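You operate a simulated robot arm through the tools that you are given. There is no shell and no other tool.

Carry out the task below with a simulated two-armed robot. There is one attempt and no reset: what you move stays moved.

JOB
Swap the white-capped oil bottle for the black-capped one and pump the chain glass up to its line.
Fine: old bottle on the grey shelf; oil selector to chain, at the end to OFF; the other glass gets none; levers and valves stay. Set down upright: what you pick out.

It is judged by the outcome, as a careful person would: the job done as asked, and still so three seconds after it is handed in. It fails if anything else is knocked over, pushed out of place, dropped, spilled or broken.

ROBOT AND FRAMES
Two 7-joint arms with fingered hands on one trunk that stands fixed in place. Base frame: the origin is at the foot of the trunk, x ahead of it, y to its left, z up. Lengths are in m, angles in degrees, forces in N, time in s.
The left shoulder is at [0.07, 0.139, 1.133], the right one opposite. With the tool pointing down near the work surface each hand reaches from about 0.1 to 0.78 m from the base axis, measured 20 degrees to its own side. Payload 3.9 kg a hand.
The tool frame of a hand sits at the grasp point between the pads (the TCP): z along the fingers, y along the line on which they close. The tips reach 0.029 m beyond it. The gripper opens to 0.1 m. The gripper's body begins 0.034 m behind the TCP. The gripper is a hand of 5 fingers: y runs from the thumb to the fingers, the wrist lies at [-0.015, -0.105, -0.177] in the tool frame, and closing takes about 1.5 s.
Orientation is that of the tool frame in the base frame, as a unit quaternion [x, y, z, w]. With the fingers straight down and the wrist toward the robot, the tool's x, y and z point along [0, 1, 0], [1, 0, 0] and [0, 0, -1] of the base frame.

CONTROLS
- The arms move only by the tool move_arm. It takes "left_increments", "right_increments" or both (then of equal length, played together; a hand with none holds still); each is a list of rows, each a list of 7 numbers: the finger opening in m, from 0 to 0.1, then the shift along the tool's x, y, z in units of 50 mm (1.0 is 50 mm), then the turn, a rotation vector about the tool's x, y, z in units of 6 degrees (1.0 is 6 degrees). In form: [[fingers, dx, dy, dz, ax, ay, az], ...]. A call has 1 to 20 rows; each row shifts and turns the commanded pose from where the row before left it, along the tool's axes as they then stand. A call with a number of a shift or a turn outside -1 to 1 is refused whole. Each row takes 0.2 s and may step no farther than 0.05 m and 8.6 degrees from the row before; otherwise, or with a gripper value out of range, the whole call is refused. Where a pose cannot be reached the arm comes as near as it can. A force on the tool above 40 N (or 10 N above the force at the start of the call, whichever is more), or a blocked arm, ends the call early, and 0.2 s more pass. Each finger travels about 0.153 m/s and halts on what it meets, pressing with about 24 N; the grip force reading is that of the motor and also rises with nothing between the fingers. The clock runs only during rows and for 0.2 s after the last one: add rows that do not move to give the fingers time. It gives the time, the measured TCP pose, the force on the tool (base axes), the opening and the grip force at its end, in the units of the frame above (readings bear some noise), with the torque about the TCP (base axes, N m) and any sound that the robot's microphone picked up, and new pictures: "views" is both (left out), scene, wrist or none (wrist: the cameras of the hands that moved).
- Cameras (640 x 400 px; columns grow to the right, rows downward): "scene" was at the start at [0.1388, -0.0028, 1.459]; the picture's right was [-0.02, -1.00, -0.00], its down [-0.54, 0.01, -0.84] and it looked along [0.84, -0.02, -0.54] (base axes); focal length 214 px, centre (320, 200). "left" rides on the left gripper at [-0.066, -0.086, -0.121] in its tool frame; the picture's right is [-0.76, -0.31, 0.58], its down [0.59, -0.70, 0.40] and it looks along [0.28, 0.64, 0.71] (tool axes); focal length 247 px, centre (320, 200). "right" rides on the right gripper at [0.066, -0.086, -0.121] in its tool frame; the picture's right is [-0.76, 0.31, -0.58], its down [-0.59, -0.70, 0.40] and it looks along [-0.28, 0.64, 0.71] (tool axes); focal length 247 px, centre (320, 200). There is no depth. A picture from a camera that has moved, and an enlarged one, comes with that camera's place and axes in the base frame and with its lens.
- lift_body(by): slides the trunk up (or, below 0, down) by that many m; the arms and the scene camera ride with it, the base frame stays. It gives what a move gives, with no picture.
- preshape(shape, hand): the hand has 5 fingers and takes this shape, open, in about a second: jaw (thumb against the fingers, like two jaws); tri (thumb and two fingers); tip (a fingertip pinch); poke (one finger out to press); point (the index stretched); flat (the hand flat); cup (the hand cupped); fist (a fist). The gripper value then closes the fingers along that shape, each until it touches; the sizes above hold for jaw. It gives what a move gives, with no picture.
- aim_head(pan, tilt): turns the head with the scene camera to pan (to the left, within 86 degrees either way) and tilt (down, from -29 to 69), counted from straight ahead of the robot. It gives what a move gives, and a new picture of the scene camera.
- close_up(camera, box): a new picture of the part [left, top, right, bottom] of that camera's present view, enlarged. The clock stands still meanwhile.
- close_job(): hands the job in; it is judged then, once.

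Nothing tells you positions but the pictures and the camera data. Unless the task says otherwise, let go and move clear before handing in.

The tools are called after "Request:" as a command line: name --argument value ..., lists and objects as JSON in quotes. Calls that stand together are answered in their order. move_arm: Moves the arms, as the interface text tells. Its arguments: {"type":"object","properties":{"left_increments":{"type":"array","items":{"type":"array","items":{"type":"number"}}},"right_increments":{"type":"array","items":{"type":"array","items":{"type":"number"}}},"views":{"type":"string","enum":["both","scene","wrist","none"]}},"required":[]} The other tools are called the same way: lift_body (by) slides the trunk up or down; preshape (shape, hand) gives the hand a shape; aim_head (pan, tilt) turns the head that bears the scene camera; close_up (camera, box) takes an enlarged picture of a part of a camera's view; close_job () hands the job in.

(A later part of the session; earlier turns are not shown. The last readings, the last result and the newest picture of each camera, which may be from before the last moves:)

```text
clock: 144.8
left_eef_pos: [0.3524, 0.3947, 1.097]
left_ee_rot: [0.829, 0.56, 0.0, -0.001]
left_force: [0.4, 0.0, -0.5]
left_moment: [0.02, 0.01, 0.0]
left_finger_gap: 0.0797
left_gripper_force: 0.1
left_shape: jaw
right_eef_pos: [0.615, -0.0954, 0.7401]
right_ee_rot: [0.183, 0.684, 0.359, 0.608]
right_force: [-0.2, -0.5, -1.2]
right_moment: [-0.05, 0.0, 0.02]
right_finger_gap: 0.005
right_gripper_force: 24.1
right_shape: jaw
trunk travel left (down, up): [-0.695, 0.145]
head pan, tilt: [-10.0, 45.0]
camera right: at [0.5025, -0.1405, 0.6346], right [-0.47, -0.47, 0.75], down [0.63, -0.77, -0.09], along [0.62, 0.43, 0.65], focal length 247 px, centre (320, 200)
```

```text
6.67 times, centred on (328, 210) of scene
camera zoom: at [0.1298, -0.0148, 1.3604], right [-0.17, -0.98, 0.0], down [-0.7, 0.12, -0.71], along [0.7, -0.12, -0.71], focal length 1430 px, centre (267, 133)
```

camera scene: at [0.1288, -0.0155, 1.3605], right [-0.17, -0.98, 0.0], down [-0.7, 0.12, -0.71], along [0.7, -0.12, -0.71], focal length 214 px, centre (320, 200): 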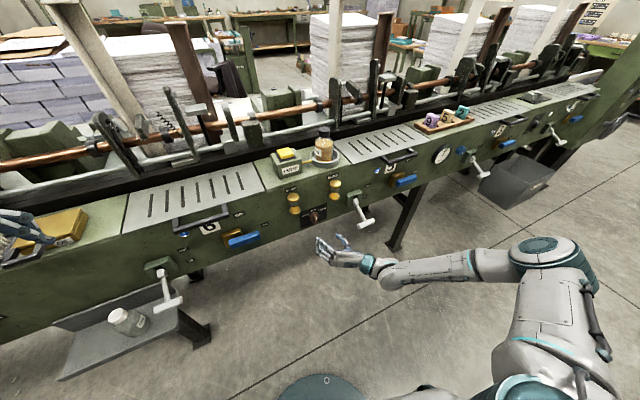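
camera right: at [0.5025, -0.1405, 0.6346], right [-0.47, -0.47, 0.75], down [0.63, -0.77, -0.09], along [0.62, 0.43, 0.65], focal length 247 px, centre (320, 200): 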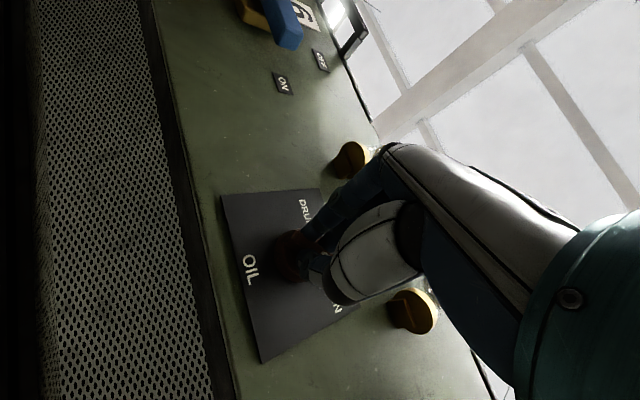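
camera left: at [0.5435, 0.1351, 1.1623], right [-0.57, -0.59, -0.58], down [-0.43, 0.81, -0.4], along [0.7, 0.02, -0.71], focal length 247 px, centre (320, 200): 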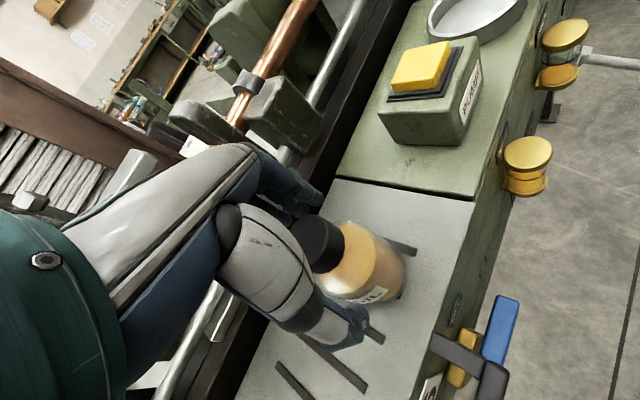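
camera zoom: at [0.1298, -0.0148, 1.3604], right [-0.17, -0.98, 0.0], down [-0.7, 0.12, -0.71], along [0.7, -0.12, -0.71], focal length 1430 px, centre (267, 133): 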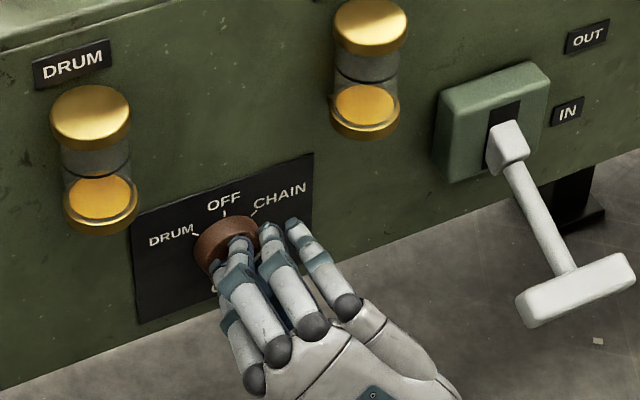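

The hand rotated 45°. I'll open and back off 5 cm to see where the pointer is.

Request:
move_arm --right_increments '[[0.02, 0, 0, 0, 0, 0, 0], [0.04, 0, 0, 0, 0, 0, 0], [0.05, 0, 0, 0, 0, 0, 0], [0.05, 0, 0, -0.5, 0, 0, 0], [0.05, 0, 0, -0.8, 0, 0, 0], [0.05, 0, 0, -0.8, 0, 0, 0], [0.05, 0, 0, 0, 0, 0, 0]]' --views "wrist"

Request:
close_up --camera "scene" --box '[280, 180, 376, 240]'

Request:
close_up --camera "right" --box '[160, 210, 320, 310]'

```text
clock: 146.4
left_eef_pos: [0.3521, 0.3939, 1.0962]
left_ee_rot: [0.829, 0.56, -0.001, 0.0]
left_force: [0.5, 0.2, 0.0]
left_moment: [-0.03, 0.02, 0.04]
left_finger_gap: 0.0799
left_gripper_force: 0.0
left_shape: jaw
right_eef_pos: [0.5149, -0.123, 0.7414]
right_ee_rot: [0.182, 0.684, 0.359, 0.609]
right_force: [0.6, 0.2, 0.1]
right_moment: [0.01, 0.0, 0.02]
right_finger_gap: 0.05
right_gripper_force: 0.1
right_shape: jaw
trunk travel left (down, up): [-0.695, 0.145]
head pan, tilt: [-10.0, 45.0]
camera right: at [0.4026, -0.1692, 0.6353], right [-0.47, -0.47, 0.75], down [0.63, -0.77, -0.09], along [0.62, 0.43, 0.65], focal length 247 px, centre (320, 200)
```

right: 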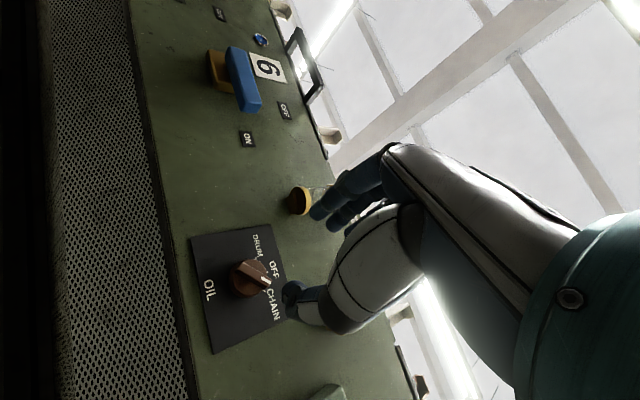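

```text
6.67 times, centred on (328, 210) of scene
camera zoom: at [0.1301, -0.0143, 1.3604], right [-0.17, -0.98, 0.0], down [-0.7, 0.12, -0.71], along [0.7, -0.12, -0.71], focal length 1430 px, centre (267, 133)
```

zoom: 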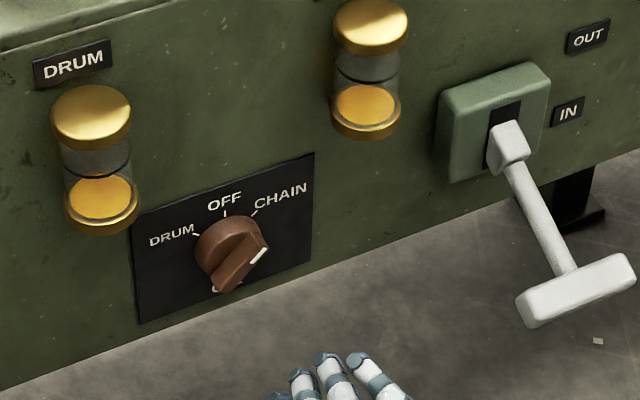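

```text
4.00 times, centred on (240, 260) of right
camera zoom: at [0.4026, -0.1692, 0.6353], right [-0.47, -0.47, 0.75], down [0.63, -0.77, -0.09], along [0.62, 0.43, 0.65], focal length 988 px, centre (640, -40)
```

zoom: 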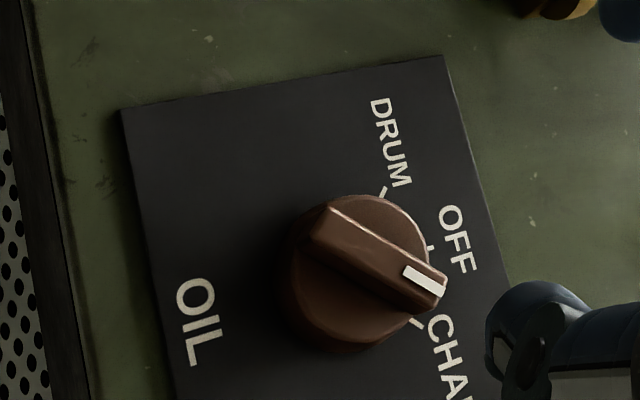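

The selector points to CHAIN. Next is pumping with the left hand on the yellow button at about (0.702, -0.009, 1.007). First I'll back the right hand off and close the left hand's fingers into a pressing tip.

Request:
move_arm --right_increments '[[0.05, 0, 0, -0.8, 0, 0, 0], [0.05, 0, 0, -0.8, 0, 0, 0], [0.05, 0, 0, 0, 0, 0, 0], [0.05, 0, 0, 0, 0, 0, 0], [0.05, 0, 0, 0, 0, 0, 0], [0.05, 0, 0, 0, 0, 0, 0]]' --left_increments '[[0.06, 0, 0, 0, 0, 0, 0], [0.04, 0, 0, 0, 0, 0, 0], [0.02, 0, 0, 0, 0, 0, 0], [0.0, 0, 0, 0, 0, 0, 0], [0.0, 0, 0, 0, 0, 0, 0], [0.0, 0, 0, 0, 0, 0, 0]]' --views "none"

Request:
lift_body --by 0.1

Request:
aim_head --pan 0 --tilt 50

Request:
close_up --camera "scene" --box '[290, 140, 418, 220]'

```text
clock: 147.8
left_eef_pos: [0.3524, 0.394, 1.0965]
left_ee_rot: [0.829, 0.559, 0.0, 0.0]
left_force: [0.3, -0.2, 0.2]
left_moment: [-0.03, -0.02, -0.03]
left_finger_gap: 0.0001
left_gripper_force: 24.1
left_shape: jaw
right_eef_pos: [0.4375, -0.1457, 0.7413]
right_ee_rot: [0.181, 0.684, 0.358, 0.609]
right_force: [-0.7, 1.2, 0.2]
right_moment: [-0.02, -0.04, 0.02]
right_finger_gap: 0.0495
right_gripper_force: 0.2
right_shape: jaw
trunk travel left (down, up): [-0.695, 0.145]
head pan, tilt: [-10.0, 45.0]
```

```text
clock: 149.2
left_eef_pos: [0.3528, 0.394, 1.1974]
left_ee_rot: [0.829, 0.56, -0.002, -0.001]
left_force: [-0.2, -0.3, -0.3]
left_moment: [0.01, 0.0, 0.01]
left_finger_gap: 0.0
left_gripper_force: 23.9
left_shape: jaw
right_eef_pos: [0.4383, -0.1457, 0.8416]
right_ee_rot: [0.182, 0.684, 0.358, 0.609]
right_force: [-0.5, 1.0, 0.2]
right_moment: [-0.04, 0.02, 0.02]
right_finger_gap: 0.0495
right_gripper_force: 0.0
right_shape: jaw
trunk travel left (down, up): [-0.795, 0.045]
head pan, tilt: [-10.0, 45.0]
```

```text
clock: 149.9
left_eef_pos: [0.3522, 0.3945, 1.1975]
left_ee_rot: [0.829, 0.559, 0.0, 0.001]
left_force: [0.9, 0.4, -0.3]
left_moment: [-0.02, 0.01, -0.02]
left_finger_gap: 0.0
left_gripper_force: 24.0
left_shape: jaw
right_eef_pos: [0.4365, -0.1446, 0.8437]
right_ee_rot: [0.183, 0.683, 0.358, 0.61]
right_force: [0.0, -0.7, -0.3]
right_moment: [0.0, 0.01, 0.0]
right_finger_gap: 0.0499
right_gripper_force: 0.1
right_shape: jaw
trunk travel left (down, up): [-0.795, 0.045]
head pan, tilt: [0.0, 50.0]
camera scene: at [0.1265, -0.0008, 1.4536], right [0.0, -1.0, 0.0], down [-0.77, 0.0, -0.64], along [0.64, 0.0, -0.77], focal length 214 px, centre (320, 200)
```

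scene: 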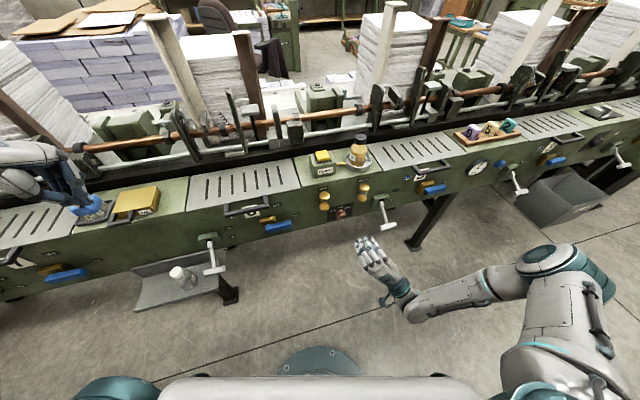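

```text
5.00 times, centred on (354, 180) of scene
camera zoom: at [0.1265, -0.0008, 1.4536], right [0.0, -1.0, 0.0], down [-0.77, 0.0, -0.64], along [0.64, 0.0, -0.77], focal length 1072 px, centre (150, 300)
```

zoom: 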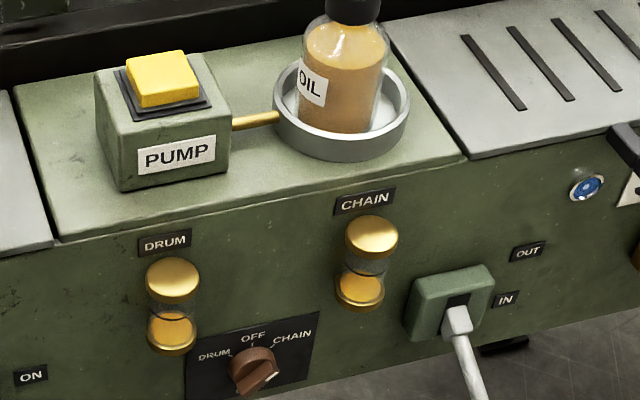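

The view shows the selector at CHAIN and both glasses clearly. I'll move the closed left hand above the pump button.

Request:
move_arm --left_increments '[[0.0, -0.404, 0.793, 0.12, 0, 0, 0], [0.0, -0.404, 0.793, 0.12, 0, 0, 0], [0.0, -0.404, 0.793, 0.12, 0, 0, 0], [0.0, -0.404, 0.793, 0.12, 0, 0, 0], [0.0, -0.404, 0.793, 0.12, 0, 0, 0], [0.0, -0.404, 0.793, 0.12, 0, 0, 0], [0.0, -0.404, 0.793, 0.12, 0, 0, 0], [0.0, -0.404, 0.793, 0.12, 0, 0, 0], [0.0, 0, 0, 0, 0, 0, 0.85], [0.0, 0, 0, 0, 0, 0, 0.85], [0.0, 0, 0, 0, 0, 0, 0.85], [0.0, 0, 0, 0, 0, 0, 0]]' --views "scene"

```text
clock: 152.5
left_eef_pos: [0.5861, 0.1266, 1.1482]
left_ee_rot: [0.896, 0.444, -0.001, 0.0]
left_force: [-0.2, 0.0, -0.6]
left_moment: [0.0, -0.01, 0.03]
left_finger_gap: 0.0
left_gripper_force: 24.7
left_shape: jaw
right_eef_pos: [0.4366, -0.144, 0.8421]
right_ee_rot: [0.181, 0.684, 0.358, 0.609]
right_force: [-0.5, 0.7, 0.0]
right_moment: [-0.01, 0.02, -0.03]
right_finger_gap: 0.0498
right_gripper_force: 0.0
right_shape: jaw
trunk travel left (down, up): [-0.795, 0.045]
head pan, tilt: [0.0, 50.0]
camera scene: at [0.1267, -0.0002, 1.4535], right [0.0, -1.0, 0.0], down [-0.77, 0.0, -0.64], along [0.64, 0.0, -0.77], focal length 214 px, centre (320, 200)
```

scene: 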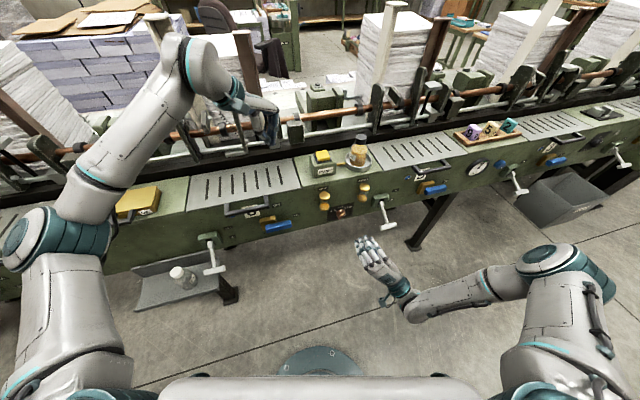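

Tracking well. I'll make the last move to above the button at z≈1.10.

Request:
move_arm --left_increments '[[0.0, -0.188, 0.872, 0.24, 0, 0, 0], [0.0, -0.188, 0.872, 0.24, 0, 0, 0], [0.0, -0.188, 0.872, 0.24, 0, 0, 0], [0.0, -0.188, 0.872, 0.24, 0, 0, 0], [0.0, 0, 0, 0, 0, 0, 0]]' --views "both"

Request:
close_up --camera "scene" --box '[270, 100, 430, 200]'

Request:
close_up --camera "left" --box '[220, 160, 420, 285]'

```text
clock: 153.7
left_eef_pos: [0.7013, -0.0076, 1.1007]
left_ee_rot: [0.895, 0.445, 0.0, 0.001]
left_force: [0.3, 0.1, -0.2]
left_moment: [-0.01, 0.01, -0.01]
left_finger_gap: 0.0003
left_gripper_force: 24.0
left_shape: jaw
right_eef_pos: [0.4371, -0.1432, 0.8428]
right_ee_rot: [0.181, 0.685, 0.359, 0.608]
right_force: [-0.6, -0.5, 0.4]
right_moment: [0.0, 0.0, 0.0]
right_finger_gap: 0.0498
right_gripper_force: 0.0
right_shape: jaw
trunk travel left (down, up): [-0.795, 0.045]
head pan, tilt: [0.0, 50.0]
camera scene: at [0.1255, 0.0012, 1.4536], right [0.0, -1.0, 0.0], down [-0.77, 0.0, -0.64], along [0.64, 0.0, -0.77], focal length 214 px, centre (320, 200)
camera left: at [0.5936, -0.0068, 1.2217], right [-0.7, -0.42, -0.58], down [-0.2, 0.89, -0.4], along [0.68, -0.16, -0.71], focal length 247 px, centre (320, 200)
```

scene: 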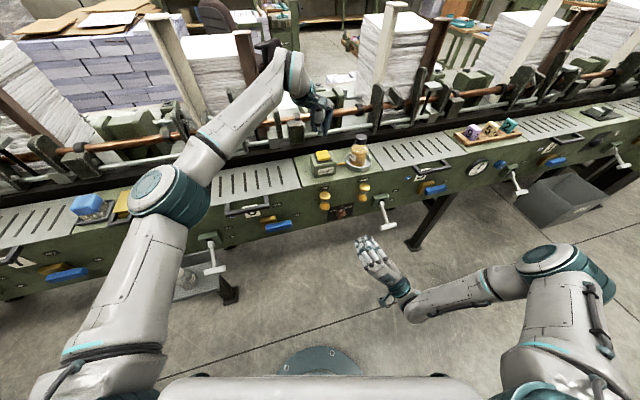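
left: 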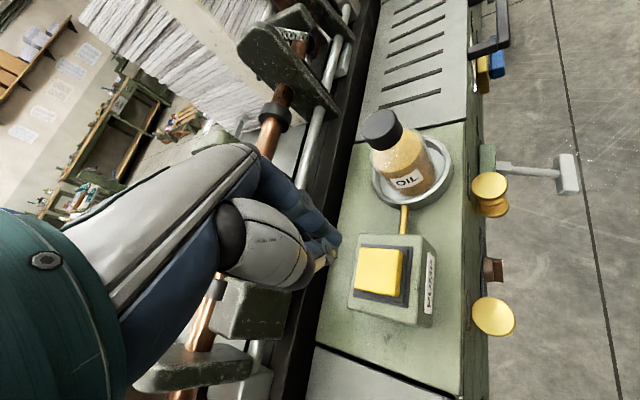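

```text
4.00 times, centred on (350, 150) of scene
camera zoom: at [0.1255, 0.0012, 1.4536], right [0.0, -1.0, 0.0], down [-0.77, 0.0, -0.64], along [0.64, 0.0, -0.77], focal length 858 px, centre (200, 400)
```

zoom: 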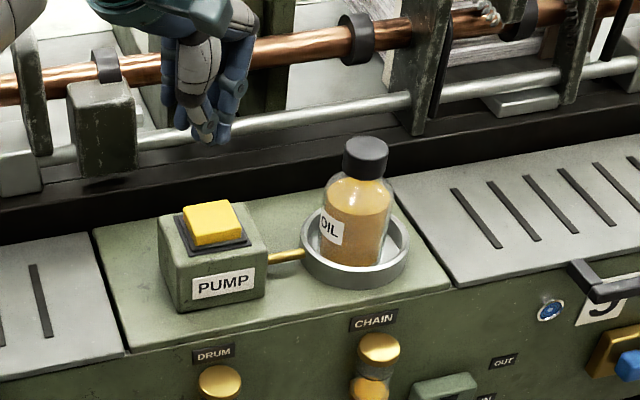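

```text
3.20 times, centred on (320, 222) of left
camera zoom: at [0.5936, -0.0068, 1.2217], right [-0.7, -0.42, -0.58], down [-0.2, 0.89, -0.4], along [0.68, -0.16, -0.71], focal length 790 px, centre (320, 128)
```

zoom: 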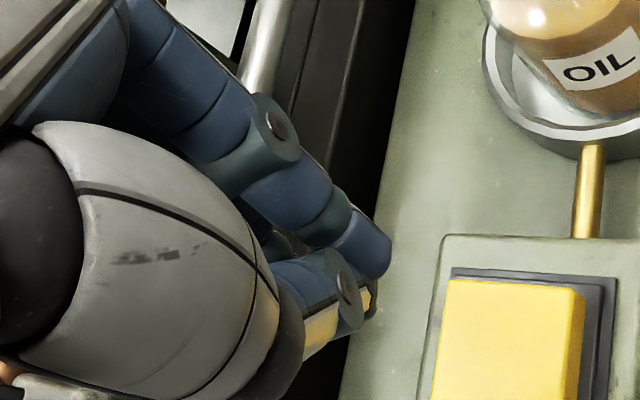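

The fingertips are nearly over the button, whose centre I refine to about (0.697, -0.009, 1.005). I'll nudge 4 mm back and lower to just above it.

Request:
move_arm --left_increments '[[0.0, -0.08, -0.05, 0.4, 0, 0, 0], [0.0, 0, 0, 0.4, 0, 0, 0], [0.0, 0, 0, 0.35, 0, 0, 0], [0.0, 0, 0, 0, 0, 0, 0]]' --views "wrist"

Request:
close_up --camera "scene" --box '[280, 110, 408, 190]'

```text
clock: 154.7
left_eef_pos: [0.6958, -0.0108, 1.041]
left_ee_rot: [0.896, 0.445, -0.001, 0.0]
left_force: [-0.6, -0.5, 0.6]
left_moment: [-0.02, -0.01, -0.01]
left_finger_gap: 0.0002
left_gripper_force: 23.9
left_shape: jaw
right_eef_pos: [0.437, -0.1446, 0.8425]
right_ee_rot: [0.181, 0.684, 0.358, 0.609]
right_force: [-0.9, 1.1, -0.7]
right_moment: [0.0, 0.01, 0.0]
right_finger_gap: 0.0501
right_gripper_force: 0.1
right_shape: jaw
trunk travel left (down, up): [-0.795, 0.045]
head pan, tilt: [0.0, 50.0]
camera left: at [0.5889, -0.0105, 1.1637], right [-0.7, -0.42, -0.58], down [-0.2, 0.89, -0.4], along [0.68, -0.16, -0.71], focal length 247 px, centre (320, 200)
```

left: 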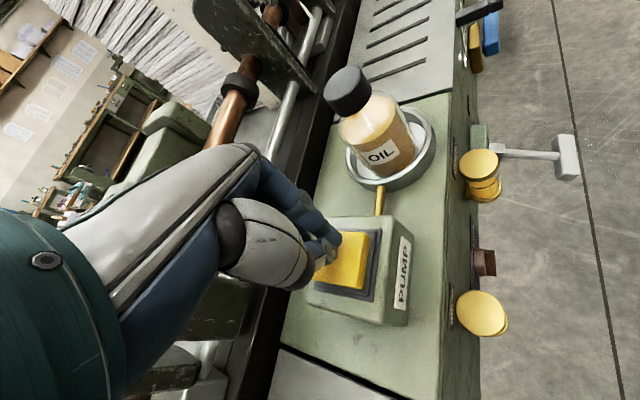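

```text
5.00 times, centred on (344, 150) of scene
camera zoom: at [0.1262, -0.0005, 1.4536], right [0.0, -1.0, 0.0], down [-0.77, 0.0, -0.64], along [0.64, 0.0, -0.77], focal length 1072 px, centre (200, 450)
```

zoom: 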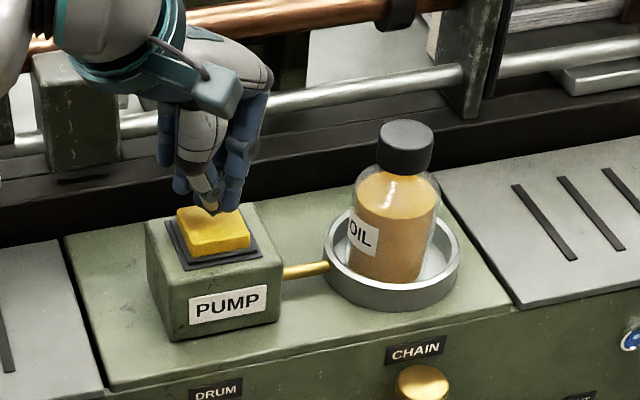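

The fingertips are right over the button. I'll press in small steps, watching force and sound.

Request:
move_arm --left_increments '[[0.0, 0, 0, 0.08, 0, 0, 0], [0.0, 0, 0, 0.08, 0, 0, 0], [0.0, 0, 0, 0, 0, 0, 0]]' --views "none"

```text
clock: 155.5
left_eef_pos: [0.6971, -0.0109, 1.0354]
left_ee_rot: [0.896, 0.445, 0.0, 0.0]
left_force: [0.5, 0.4, 1.4]
left_moment: [0.02, -0.01, -0.02]
left_finger_gap: 0.0
left_gripper_force: 23.9
left_shape: jaw
right_eef_pos: [0.4362, -0.145, 0.8418]
right_ee_rot: [0.182, 0.684, 0.358, 0.609]
right_force: [-0.8, 0.7, 0.1]
right_moment: [-0.02, -0.04, -0.01]
right_finger_gap: 0.0498
right_gripper_force: 0.0
right_shape: jaw
trunk travel left (down, up): [-0.795, 0.045]
head pan, tilt: [0.0, 50.0]
```

Request:
move_arm --left_increments '[[0.0, 0, 0, 0.06, 0, 0, 0], [0.0, 0, 0, 0.06, 0, 0, 0], [0.0, 0, 0, 0, 0, 0, 0]]' --views "none"

Request:
close_up --camera "scene" --box '[280, 110, 408, 190]'

Request:
close_up --camera "scene" --box '[300, 160, 396, 220]'

```text
clock: 156.3
left_eef_pos: [0.6982, -0.0103, 1.0297]
left_ee_rot: [0.895, 0.446, 0.001, 0.0]
left_force: [2.2, 0.8, 7.0]
left_moment: [0.05, -0.1, -0.02]
left_finger_gap: 0.0001
left_gripper_force: 24.0
left_shape: jaw
right_eef_pos: [0.4367, -0.1444, 0.8434]
right_ee_rot: [0.181, 0.684, 0.358, 0.61]
right_force: [0.1, 0.8, 0.3]
right_moment: [-0.01, 0.0, -0.02]
right_finger_gap: 0.0497
right_gripper_force: 0.0
right_shape: jaw
trunk travel left (down, up): [-0.795, 0.045]
head pan, tilt: [0.0, 50.0]
heard: click
```

```text
5.00 times, centred on (344, 150) of scene
camera zoom: at [0.1259, -0.0006, 1.4537], right [0.0, -1.0, 0.0], down [-0.77, 0.0, -0.64], along [0.64, 0.0, -0.77], focal length 1072 px, centre (200, 450)
```

zoom: 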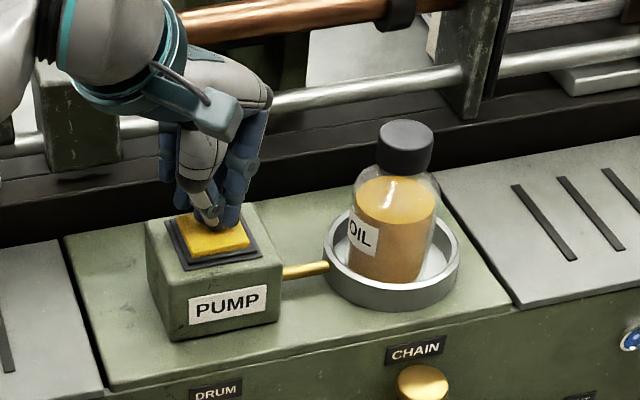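

```text
6.67 times, centred on (348, 190) of scene
camera zoom: at [0.1259, -0.0006, 1.4537], right [0.0, -1.0, 0.0], down [-0.77, 0.0, -0.64], along [0.64, 0.0, -0.77], focal length 1430 px, centre (133, 267)
```

zoom: 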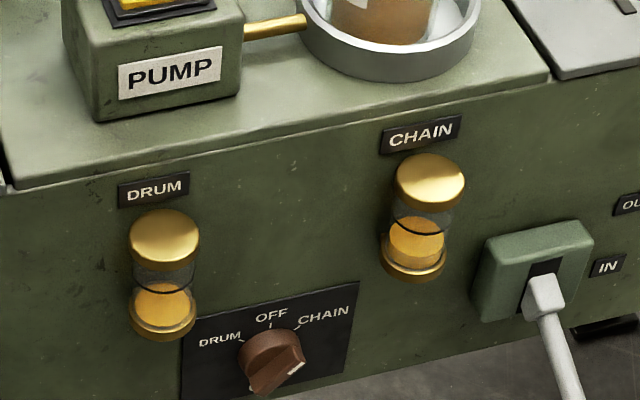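

A click, and the CHAIN glass level rose. The clock is frozen during close-ups, so I'll look carefully at both glasses before doing anything else.

Request:
close_up --camera "scene" --box '[345, 175, 377, 205]'

Request:
close_up --camera "scene" --box '[310, 185, 342, 215]'

```text
13.33 times, centred on (361, 190) of scene
camera zoom: at [0.1259, -0.0006, 1.4537], right [0.0, -1.0, 0.0], down [-0.77, 0.0, -0.64], along [0.64, 0.0, -0.77], focal length 2860 px, centre (-227, 333)
```

zoom: 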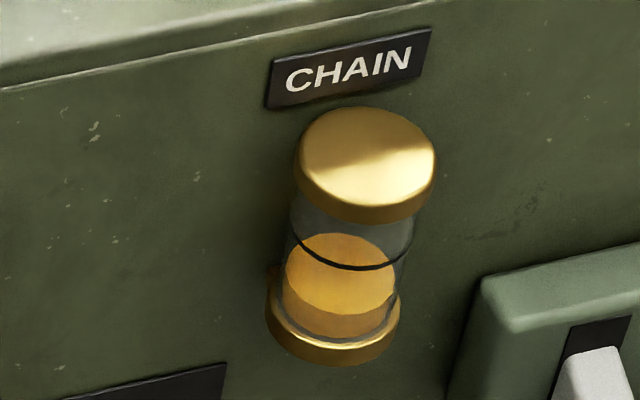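

```text
13.33 times, centred on (326, 200) of scene
camera zoom: at [0.1259, -0.0006, 1.4537], right [0.0, -1.0, 0.0], down [-0.77, 0.0, -0.64], along [0.64, 0.0, -0.77], focal length 2860 px, centre (240, 200)
```

zoom: 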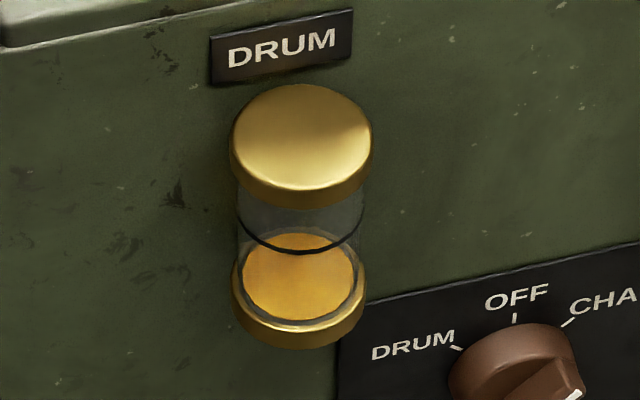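

DRUM is unchanged and CHAIN has risen partway, with the line still above. I'll release the button and check whether the level moves only per stroke.

Request:
move_arm --left_increments '[[0.0, 0, 0, -0.15, 0, 0, 0], [0.0, 0, 0, -0.15, 0, 0, 0]]' --views "none"

Request:
close_up --camera "scene" --box '[345, 175, 377, 205]'

Request:
close_up --camera "scene" --box '[280, 110, 408, 190]'

```text
clock: 156.9
left_eef_pos: [0.6964, -0.0112, 1.0437]
left_ee_rot: [0.895, 0.445, -0.001, 0.0]
left_force: [-1.1, -0.4, 0.2]
left_moment: [0.02, -0.04, 0.01]
left_finger_gap: 0.0002
left_gripper_force: 24.1
left_shape: jaw
right_eef_pos: [0.4374, -0.1459, 0.8437]
right_ee_rot: [0.183, 0.683, 0.358, 0.61]
right_force: [0.3, -0.4, 0.1]
right_moment: [0.0, 0.03, -0.01]
right_finger_gap: 0.0498
right_gripper_force: 0.1
right_shape: jaw
trunk travel left (down, up): [-0.795, 0.045]
head pan, tilt: [0.0, 50.0]
```

```text
13.33 times, centred on (361, 190) of scene
camera zoom: at [0.1262, -0.0008, 1.4535], right [0.0, -1.0, 0.0], down [-0.77, 0.0, -0.64], along [0.64, 0.0, -0.77], focal length 2860 px, centre (-227, 333)
```

zoom: 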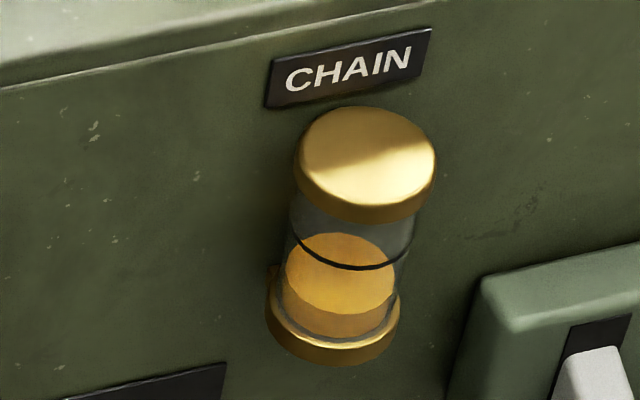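

```text
5.00 times, centred on (344, 150) of scene
camera zoom: at [0.1262, -0.0008, 1.4535], right [0.0, -1.0, 0.0], down [-0.77, 0.0, -0.64], along [0.64, 0.0, -0.77], focal length 1072 px, centre (200, 450)
```

zoom: 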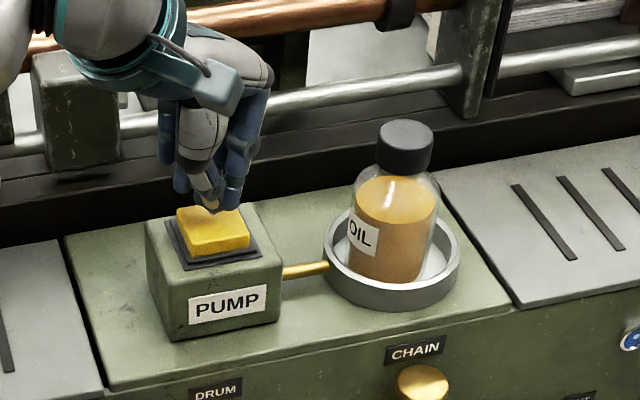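

The level changes only per stroke and holds steady. I'll make a second stroke with the same depth.

Request:
move_arm --left_increments '[[0.0, 0, 0, 0.1, 0, 0, 0], [0.0, 0, 0, 0.1, 0, 0, 0], [0.0, 0, 0, 0.1, 0, 0, 0], [0.0, 0, 0, 0, 0, 0, 0], [0.0, 0, 0, -0.15, 0, 0, 0], [0.0, 0, 0, -0.15, 0, 0, 0], [0.0, 0, 0, 0, 0, 0, 0]]' --views "none"

Request:
close_up --camera "scene" --box '[345, 175, 377, 205]'

```text
clock: 158.5
left_eef_pos: [0.6972, -0.0104, 1.0444]
left_ee_rot: [0.896, 0.445, -0.001, 0.0]
left_force: [-0.3, 0.4, -0.9]
left_moment: [-0.02, -0.01, 0.01]
left_finger_gap: 0.0001
left_gripper_force: 23.9
left_shape: jaw
right_eef_pos: [0.4359, -0.1449, 0.8416]
right_ee_rot: [0.181, 0.684, 0.358, 0.609]
right_force: [0.4, 1.0, -0.5]
right_moment: [-0.01, -0.02, 0.01]
right_finger_gap: 0.0496
right_gripper_force: 0.1
right_shape: jaw
trunk travel left (down, up): [-0.795, 0.045]
head pan, tilt: [0.0, 50.0]
heard: click
```

```text
13.33 times, centred on (361, 190) of scene
camera zoom: at [0.1266, -0.0007, 1.4535], right [0.0, -1.0, 0.0], down [-0.77, 0.0, -0.64], along [0.64, 0.0, -0.77], focal length 2860 px, centre (-227, 333)
```

zoom: 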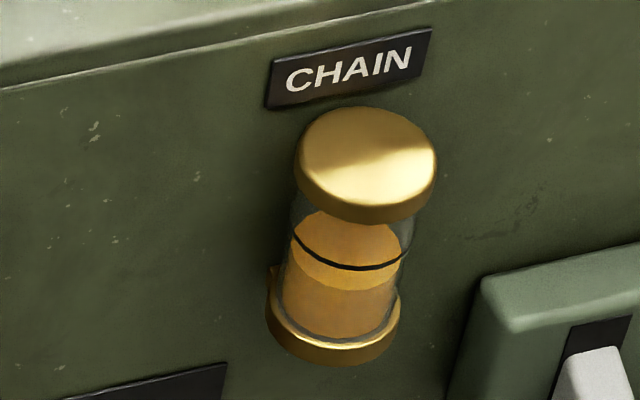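

The second stroke raised the level from about 312 to 289 px, and the line is at about 268 px, so one more equal stroke should reach it.

Request:
move_arm --left_increments '[[0.0, 0, 0, 0.1, 0, 0, 0], [0.0, 0, 0, 0.1, 0, 0, 0], [0.0, 0, 0, 0.1, 0, 0, 0], [0.0, 0, 0, 0, 0, 0, 0], [0.0, 0, 0, -0.15, 0, 0, 0], [0.0, 0, 0, -0.15, 0, 0, 0], [0.0, 0, 0, 0, 0, 0, 0]]' --views "none"

Request:
close_up --camera "scene" --box '[345, 175, 377, 205]'

Request:
close_up --camera "scene" --box '[310, 185, 342, 215]'

```text
clock: 160.1
left_eef_pos: [0.697, -0.0097, 1.0441]
left_ee_rot: [0.896, 0.444, 0.0, -0.001]
left_force: [-0.2, -0.4, -0.8]
left_moment: [0.0, 0.02, 0.02]
left_finger_gap: 0.0001
left_gripper_force: 24.1
left_shape: jaw
right_eef_pos: [0.4373, -0.1447, 0.8438]
right_ee_rot: [0.182, 0.684, 0.359, 0.608]
right_force: [-0.3, 0.4, 0.0]
right_moment: [0.0, 0.01, 0.0]
right_finger_gap: 0.0496
right_gripper_force: 0.0
right_shape: jaw
trunk travel left (down, up): [-0.795, 0.045]
head pan, tilt: [0.0, 50.0]
heard: click
```

```text
13.33 times, centred on (361, 190) of scene
camera zoom: at [0.1266, -0.0007, 1.4535], right [0.0, -1.0, 0.0], down [-0.77, 0.0, -0.64], along [0.64, 0.0, -0.77], focal length 2860 px, centre (-227, 333)
```

zoom: 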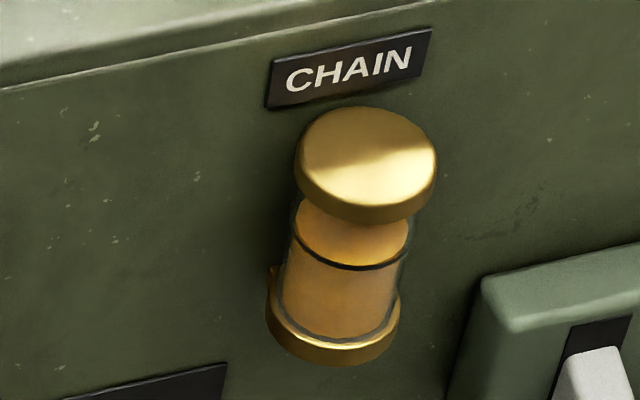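

```text
13.33 times, centred on (326, 200) of scene
camera zoom: at [0.1266, -0.0007, 1.4535], right [0.0, -1.0, 0.0], down [-0.77, 0.0, -0.64], along [0.64, 0.0, -0.77], focal length 2860 px, centre (240, 200)
```

zoom: 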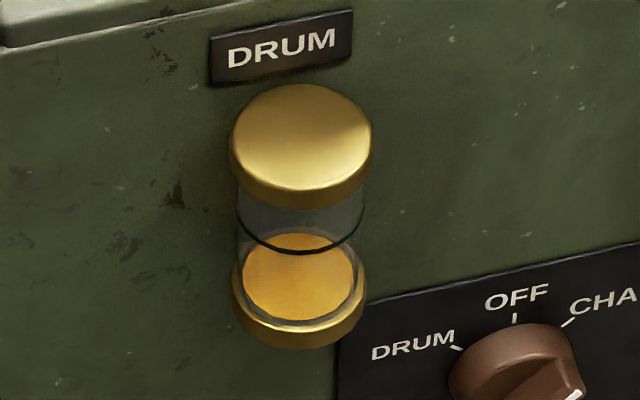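

The CHAIN level is now at its line and DRUM is unchanged. I'll lift the left hand straight up off the button and retreat along the reverse path.

Request:
move_arm --left_increments '[[0.0, 0, 0, -0.6, 0, 0, 0], [0.0, 0, 0, -0.8, 0, 0, 0], [0.0, 0, 0, -0.7, 0, 0, 0], [0.0, 0.188, -0.872, 0, 0, 0, 0], [0.0, 0.188, -0.872, 0, 0, 0, 0], [0.0, 0.188, -0.872, 0, 0, 0, 0], [0.0, 0.188, -0.872, 0, 0, 0, 0], [0.0, 0, 0, 0, 0, 0, -0.85], [0.0, 0, 0, 0, 0, 0, -0.85], [0.0, 0, 0, 0, 0, 0, -0.85], [0.0, 0.404, -0.793, 0, 0, 0, 0], [0.0, 0.404, -0.793, 0, 0, 0, 0], [0.0, 0.404, -0.793, 0, 0, 0, 0], [0.0, 0.404, -0.793, 0, 0, 0, 0], [0.0, 0.404, -0.793, 0, 0, 0, 0], [0.0, 0.404, -0.793, 0, 0, 0, 0], [0.0, 0.404, -0.793, 0, 0, 0, 0], [0.0, 0.404, -0.793, 0, 0, 0, 0], [0.0, 0, 0, 0, 0, 0, 0]]' --views "scene"

```text
clock: 164.1
left_eef_pos: [0.3505, 0.3918, 1.1507]
left_ee_rot: [0.829, 0.56, 0.0, 0.001]
left_force: [0.3, 0.2, 0.1]
left_moment: [0.03, 0.0, -0.03]
left_finger_gap: 0.0
left_gripper_force: 23.9
left_shape: jaw
right_eef_pos: [0.4382, -0.1449, 0.8419]
right_ee_rot: [0.182, 0.684, 0.358, 0.609]
right_force: [1.1, -0.5, -0.6]
right_moment: [-0.03, 0.03, -0.01]
right_finger_gap: 0.0496
right_gripper_force: 0.0
right_shape: jaw
trunk travel left (down, up): [-0.795, 0.045]
head pan, tilt: [0.0, 50.0]
camera scene: at [0.1273, -0.0014, 1.4534], right [0.0, -1.0, 0.0], down [-0.77, 0.0, -0.64], along [0.64, 0.0, -0.77], focal length 214 px, centre (320, 200)
```

scene: 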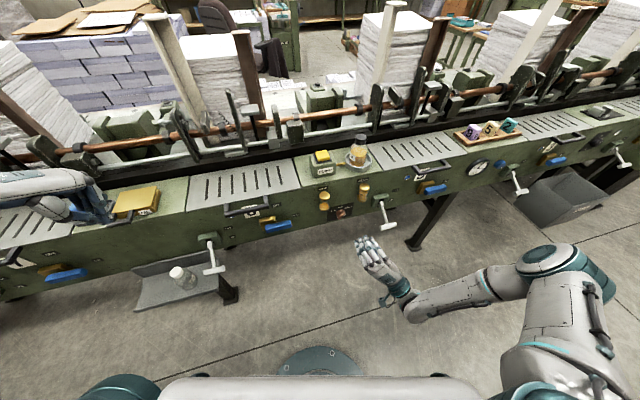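

The left hand is clear. I'll lower the trunk 0.1 m to bring the right hand back to selector height, and use its camera to check the glass more side-on.

Request:
lift_body --by -0.1

Request:
aim_head --pan -10 --tilt 45

Request:
close_up --camera "right" --box '[0, 0, 640, 400]'

Request:
close_up --camera "scene" --box '[260, 160, 388, 240]'

```text
clock: 165.4
left_eef_pos: [0.3489, 0.3935, 1.0508]
left_ee_rot: [0.829, 0.56, 0.0, 0.0]
left_force: [0.1, 0.0, 0.3]
left_moment: [0.0, 0.01, -0.03]
left_finger_gap: 0.0002
left_gripper_force: 24.4
left_shape: jaw
right_eef_pos: [0.4376, -0.1446, 0.7435]
right_ee_rot: [0.182, 0.684, 0.358, 0.609]
right_force: [-0.7, -1.1, 0.2]
right_moment: [0.0, 0.02, -0.01]
right_finger_gap: 0.0498
right_gripper_force: 0.0
right_shape: jaw
trunk travel left (down, up): [-0.695, 0.145]
head pan, tilt: [0.0, 50.0]
```

```text
clock: 166.2
left_eef_pos: [0.3487, 0.3927, 1.0506]
left_ee_rot: [0.829, 0.56, 0.0, 0.0]
left_force: [0.9, -0.2, 0.0]
left_moment: [0.04, 0.01, 0.0]
left_finger_gap: 0.0001
left_gripper_force: 24.3
left_shape: jaw
right_eef_pos: [0.4371, -0.1444, 0.7416]
right_ee_rot: [0.181, 0.684, 0.359, 0.608]
right_force: [0.3, 0.0, 0.5]
right_moment: [0.0, 0.01, 0.02]
right_finger_gap: 0.0497
right_gripper_force: 0.1
right_shape: jaw
trunk travel left (down, up): [-0.695, 0.145]
head pan, tilt: [-10.0, 45.0]
camera scene: at [0.1296, -0.0147, 1.3604], right [-0.17, -0.98, 0.0], down [-0.7, 0.12, -0.71], along [0.7, -0.12, -0.71], focal length 214 px, centre (320, 200)
```

scene: 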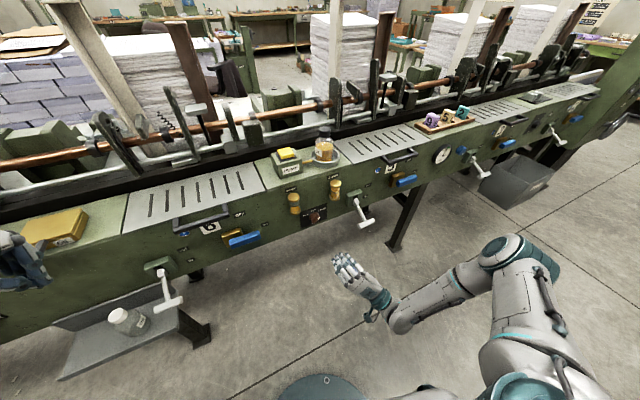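

```text
1.00 times, centred on (320, 200) of right (not enlarged: the box is as wide or as high as the picture)
camera zoom: at [0.3248, -0.1904, 0.6361], right [-0.47, -0.47, 0.75], down [0.63, -0.77, -0.09], along [0.62, 0.43, 0.65], focal length 247 px, centre (320, 200)
```

zoom: 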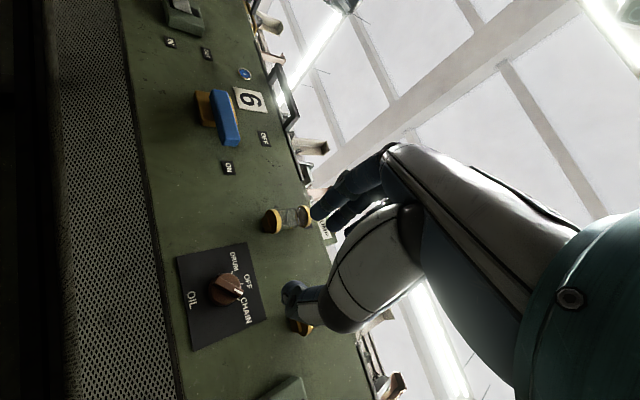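

```text
5.00 times, centred on (324, 200) of scene
camera zoom: at [0.1296, -0.0147, 1.3604], right [-0.17, -0.98, 0.0], down [-0.7, 0.12, -0.71], along [0.7, -0.12, -0.71], focal length 1072 px, centre (300, 200)
```

zoom: 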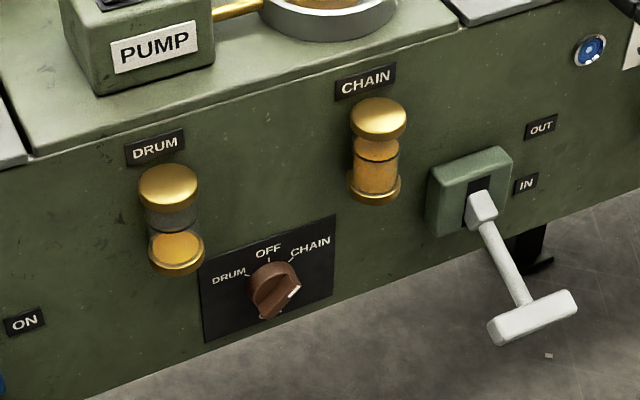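

Request:
close_up --camera "scene" --box '[322, 172, 354, 204]'

Request:
close_up --camera "right" --box '[190, 250, 270, 320]'

```text
12.50 times, centred on (338, 188) of scene
camera zoom: at [0.1296, -0.0147, 1.3604], right [-0.17, -0.98, 0.0], down [-0.7, 0.12, -0.71], along [0.7, -0.12, -0.71], focal length 2681 px, centre (95, 350)
```

zoom: 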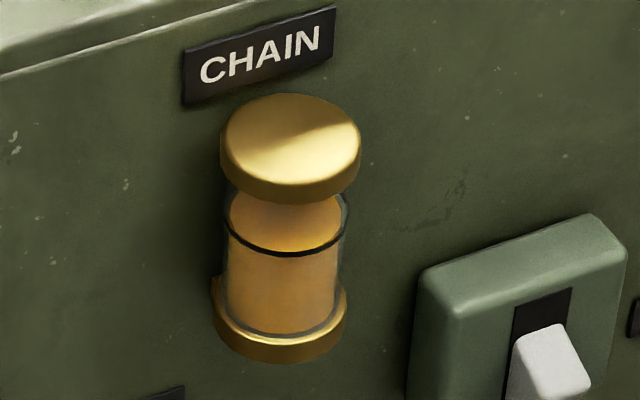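

```text
5.71 times, centred on (230, 285) of right
camera zoom: at [0.3248, -0.1904, 0.6361], right [-0.47, -0.47, 0.75], down [0.63, -0.77, -0.09], along [0.62, 0.43, 0.65], focal length 1411 px, centre (834, -286)
```

zoom: 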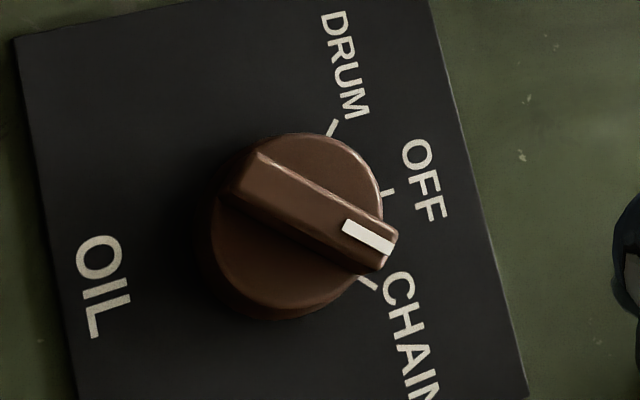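

The oil surface coincides with the line. Now I'll return the selector to OFF by moving the right hand straight back in to the knob, which still matches the bar's 45° angle.

Request:
move_arm --right_increments '[[0.05, 0, 0, 0.8, 0, 0, 0], [0.05, 0, 0, 0.8, 0, 0, 0], [0.05, 0, 0, 0.8, 0, 0, 0], [0.05, 0, 0, 0.6, 0, 0, 0], [0.05, 0, 0, 0.35, 0, 0, 0], [0.05, 0, 0, 0.31, 0, 0, 0], [0.05, 0, 0, 0, 0, 0, 0]]' --views "wrist"

Request:
close_up --camera "right" --box '[230, 200, 390, 300]'

Request:
close_up --camera "scene" --box '[280, 180, 376, 240]'

```text
clock: 167.8
left_eef_pos: [0.3489, 0.393, 1.0502]
left_ee_rot: [0.829, 0.559, 0.0, 0.0]
left_force: [-0.8, 0.2, -0.2]
left_moment: [-0.01, 0.02, 0.05]
left_finger_gap: 0.0
left_gripper_force: 24.0
left_shape: jaw
right_eef_pos: [0.6141, -0.0953, 0.7419]
right_ee_rot: [0.181, 0.684, 0.358, 0.609]
right_force: [0.1, -0.1, 0.3]
right_moment: [0.04, -0.01, 0.0]
right_finger_gap: 0.0499
right_gripper_force: 0.1
right_shape: jaw
trunk travel left (down, up): [-0.695, 0.145]
head pan, tilt: [-10.0, 45.0]
camera right: at [0.501, -0.1407, 0.6362], right [-0.47, -0.47, 0.75], down [0.63, -0.77, -0.09], along [0.62, 0.43, 0.65], focal length 247 px, centre (320, 200)
```

right: 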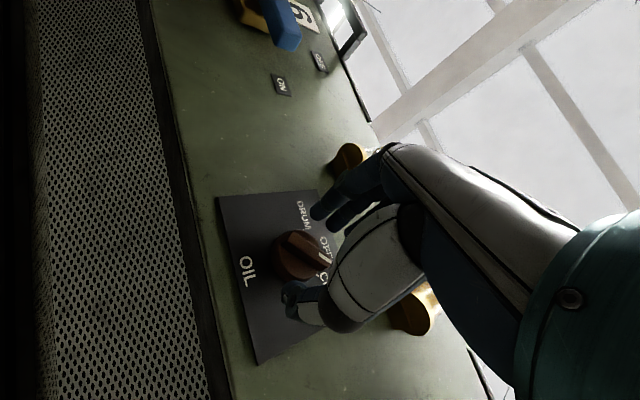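

```text
4.00 times, centred on (310, 250) of right
camera zoom: at [0.501, -0.1407, 0.6362], right [-0.47, -0.47, 0.75], down [0.63, -0.77, -0.09], along [0.62, 0.43, 0.65], focal length 988 px, centre (360, 0)
```

zoom: 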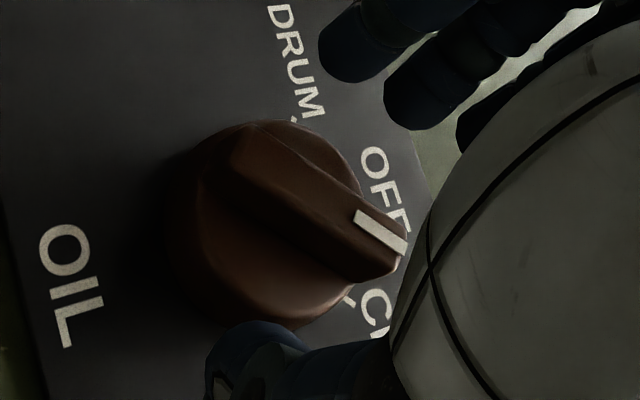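

```text
6.67 times, centred on (328, 210) of scene
camera zoom: at [0.1294, -0.0151, 1.3605], right [-0.17, -0.98, 0.0], down [-0.7, 0.12, -0.71], along [0.7, -0.12, -0.71], focal length 1430 px, centre (267, 133)
```

zoom: 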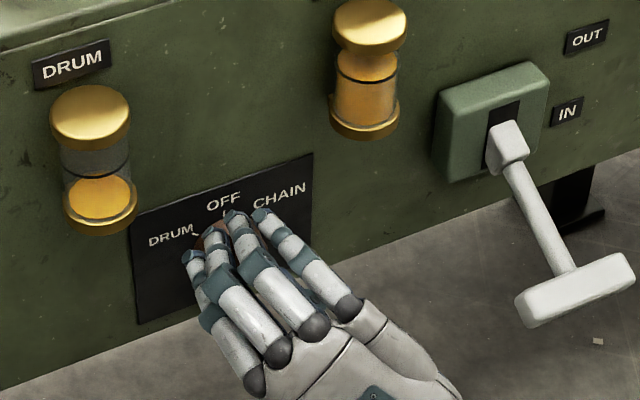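

The fingers straddle the bar as before. I'll close on it.

Request:
move_arm --right_increments '[[0.04, 0, 0, 0, 0, 0, 0], [0.03, 0, 0, 0, 0, 0, 0], [0.02, 0, 0, 0, 0, 0, 0], [0.01, 0, 0, 0, 0, 0, 0], [0.0, 0, 0, 0, 0, 0, 0], [0.0, 0, 0, 0, 0, 0, 0], [0.0, 0, 0, 0, 0, 0, 0]]' --views "none"

Request:
close_up --camera "right" --box '[230, 200, 390, 300]'

```text
clock: 169.3
left_eef_pos: [0.3497, 0.3926, 1.0494]
left_ee_rot: [0.828, 0.56, 0.0, -0.001]
left_force: [-0.8, -0.3, 0.2]
left_moment: [0.01, 0.02, 0.0]
left_finger_gap: 0.0002
left_gripper_force: 24.4
left_shape: jaw
right_eef_pos: [0.6134, -0.0959, 0.7419]
right_ee_rot: [0.181, 0.685, 0.359, 0.608]
right_force: [2.6, -1.1, -2.1]
right_moment: [-0.02, 0.04, -0.02]
right_finger_gap: 0.0048
right_gripper_force: 23.9
right_shape: jaw
trunk travel left (down, up): [-0.695, 0.145]
head pan, tilt: [-10.0, 45.0]
```

```text
4.00 times, centred on (310, 250) of right
camera zoom: at [0.5011, -0.141, 0.6358], right [-0.47, -0.47, 0.75], down [0.63, -0.77, -0.09], along [0.62, 0.43, 0.65], focal length 988 px, centre (360, 0)
```

zoom: 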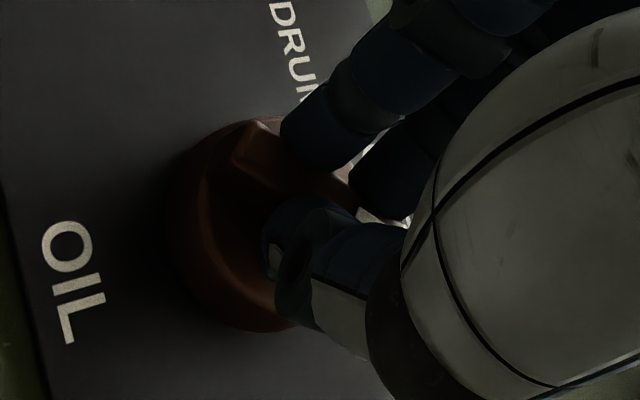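

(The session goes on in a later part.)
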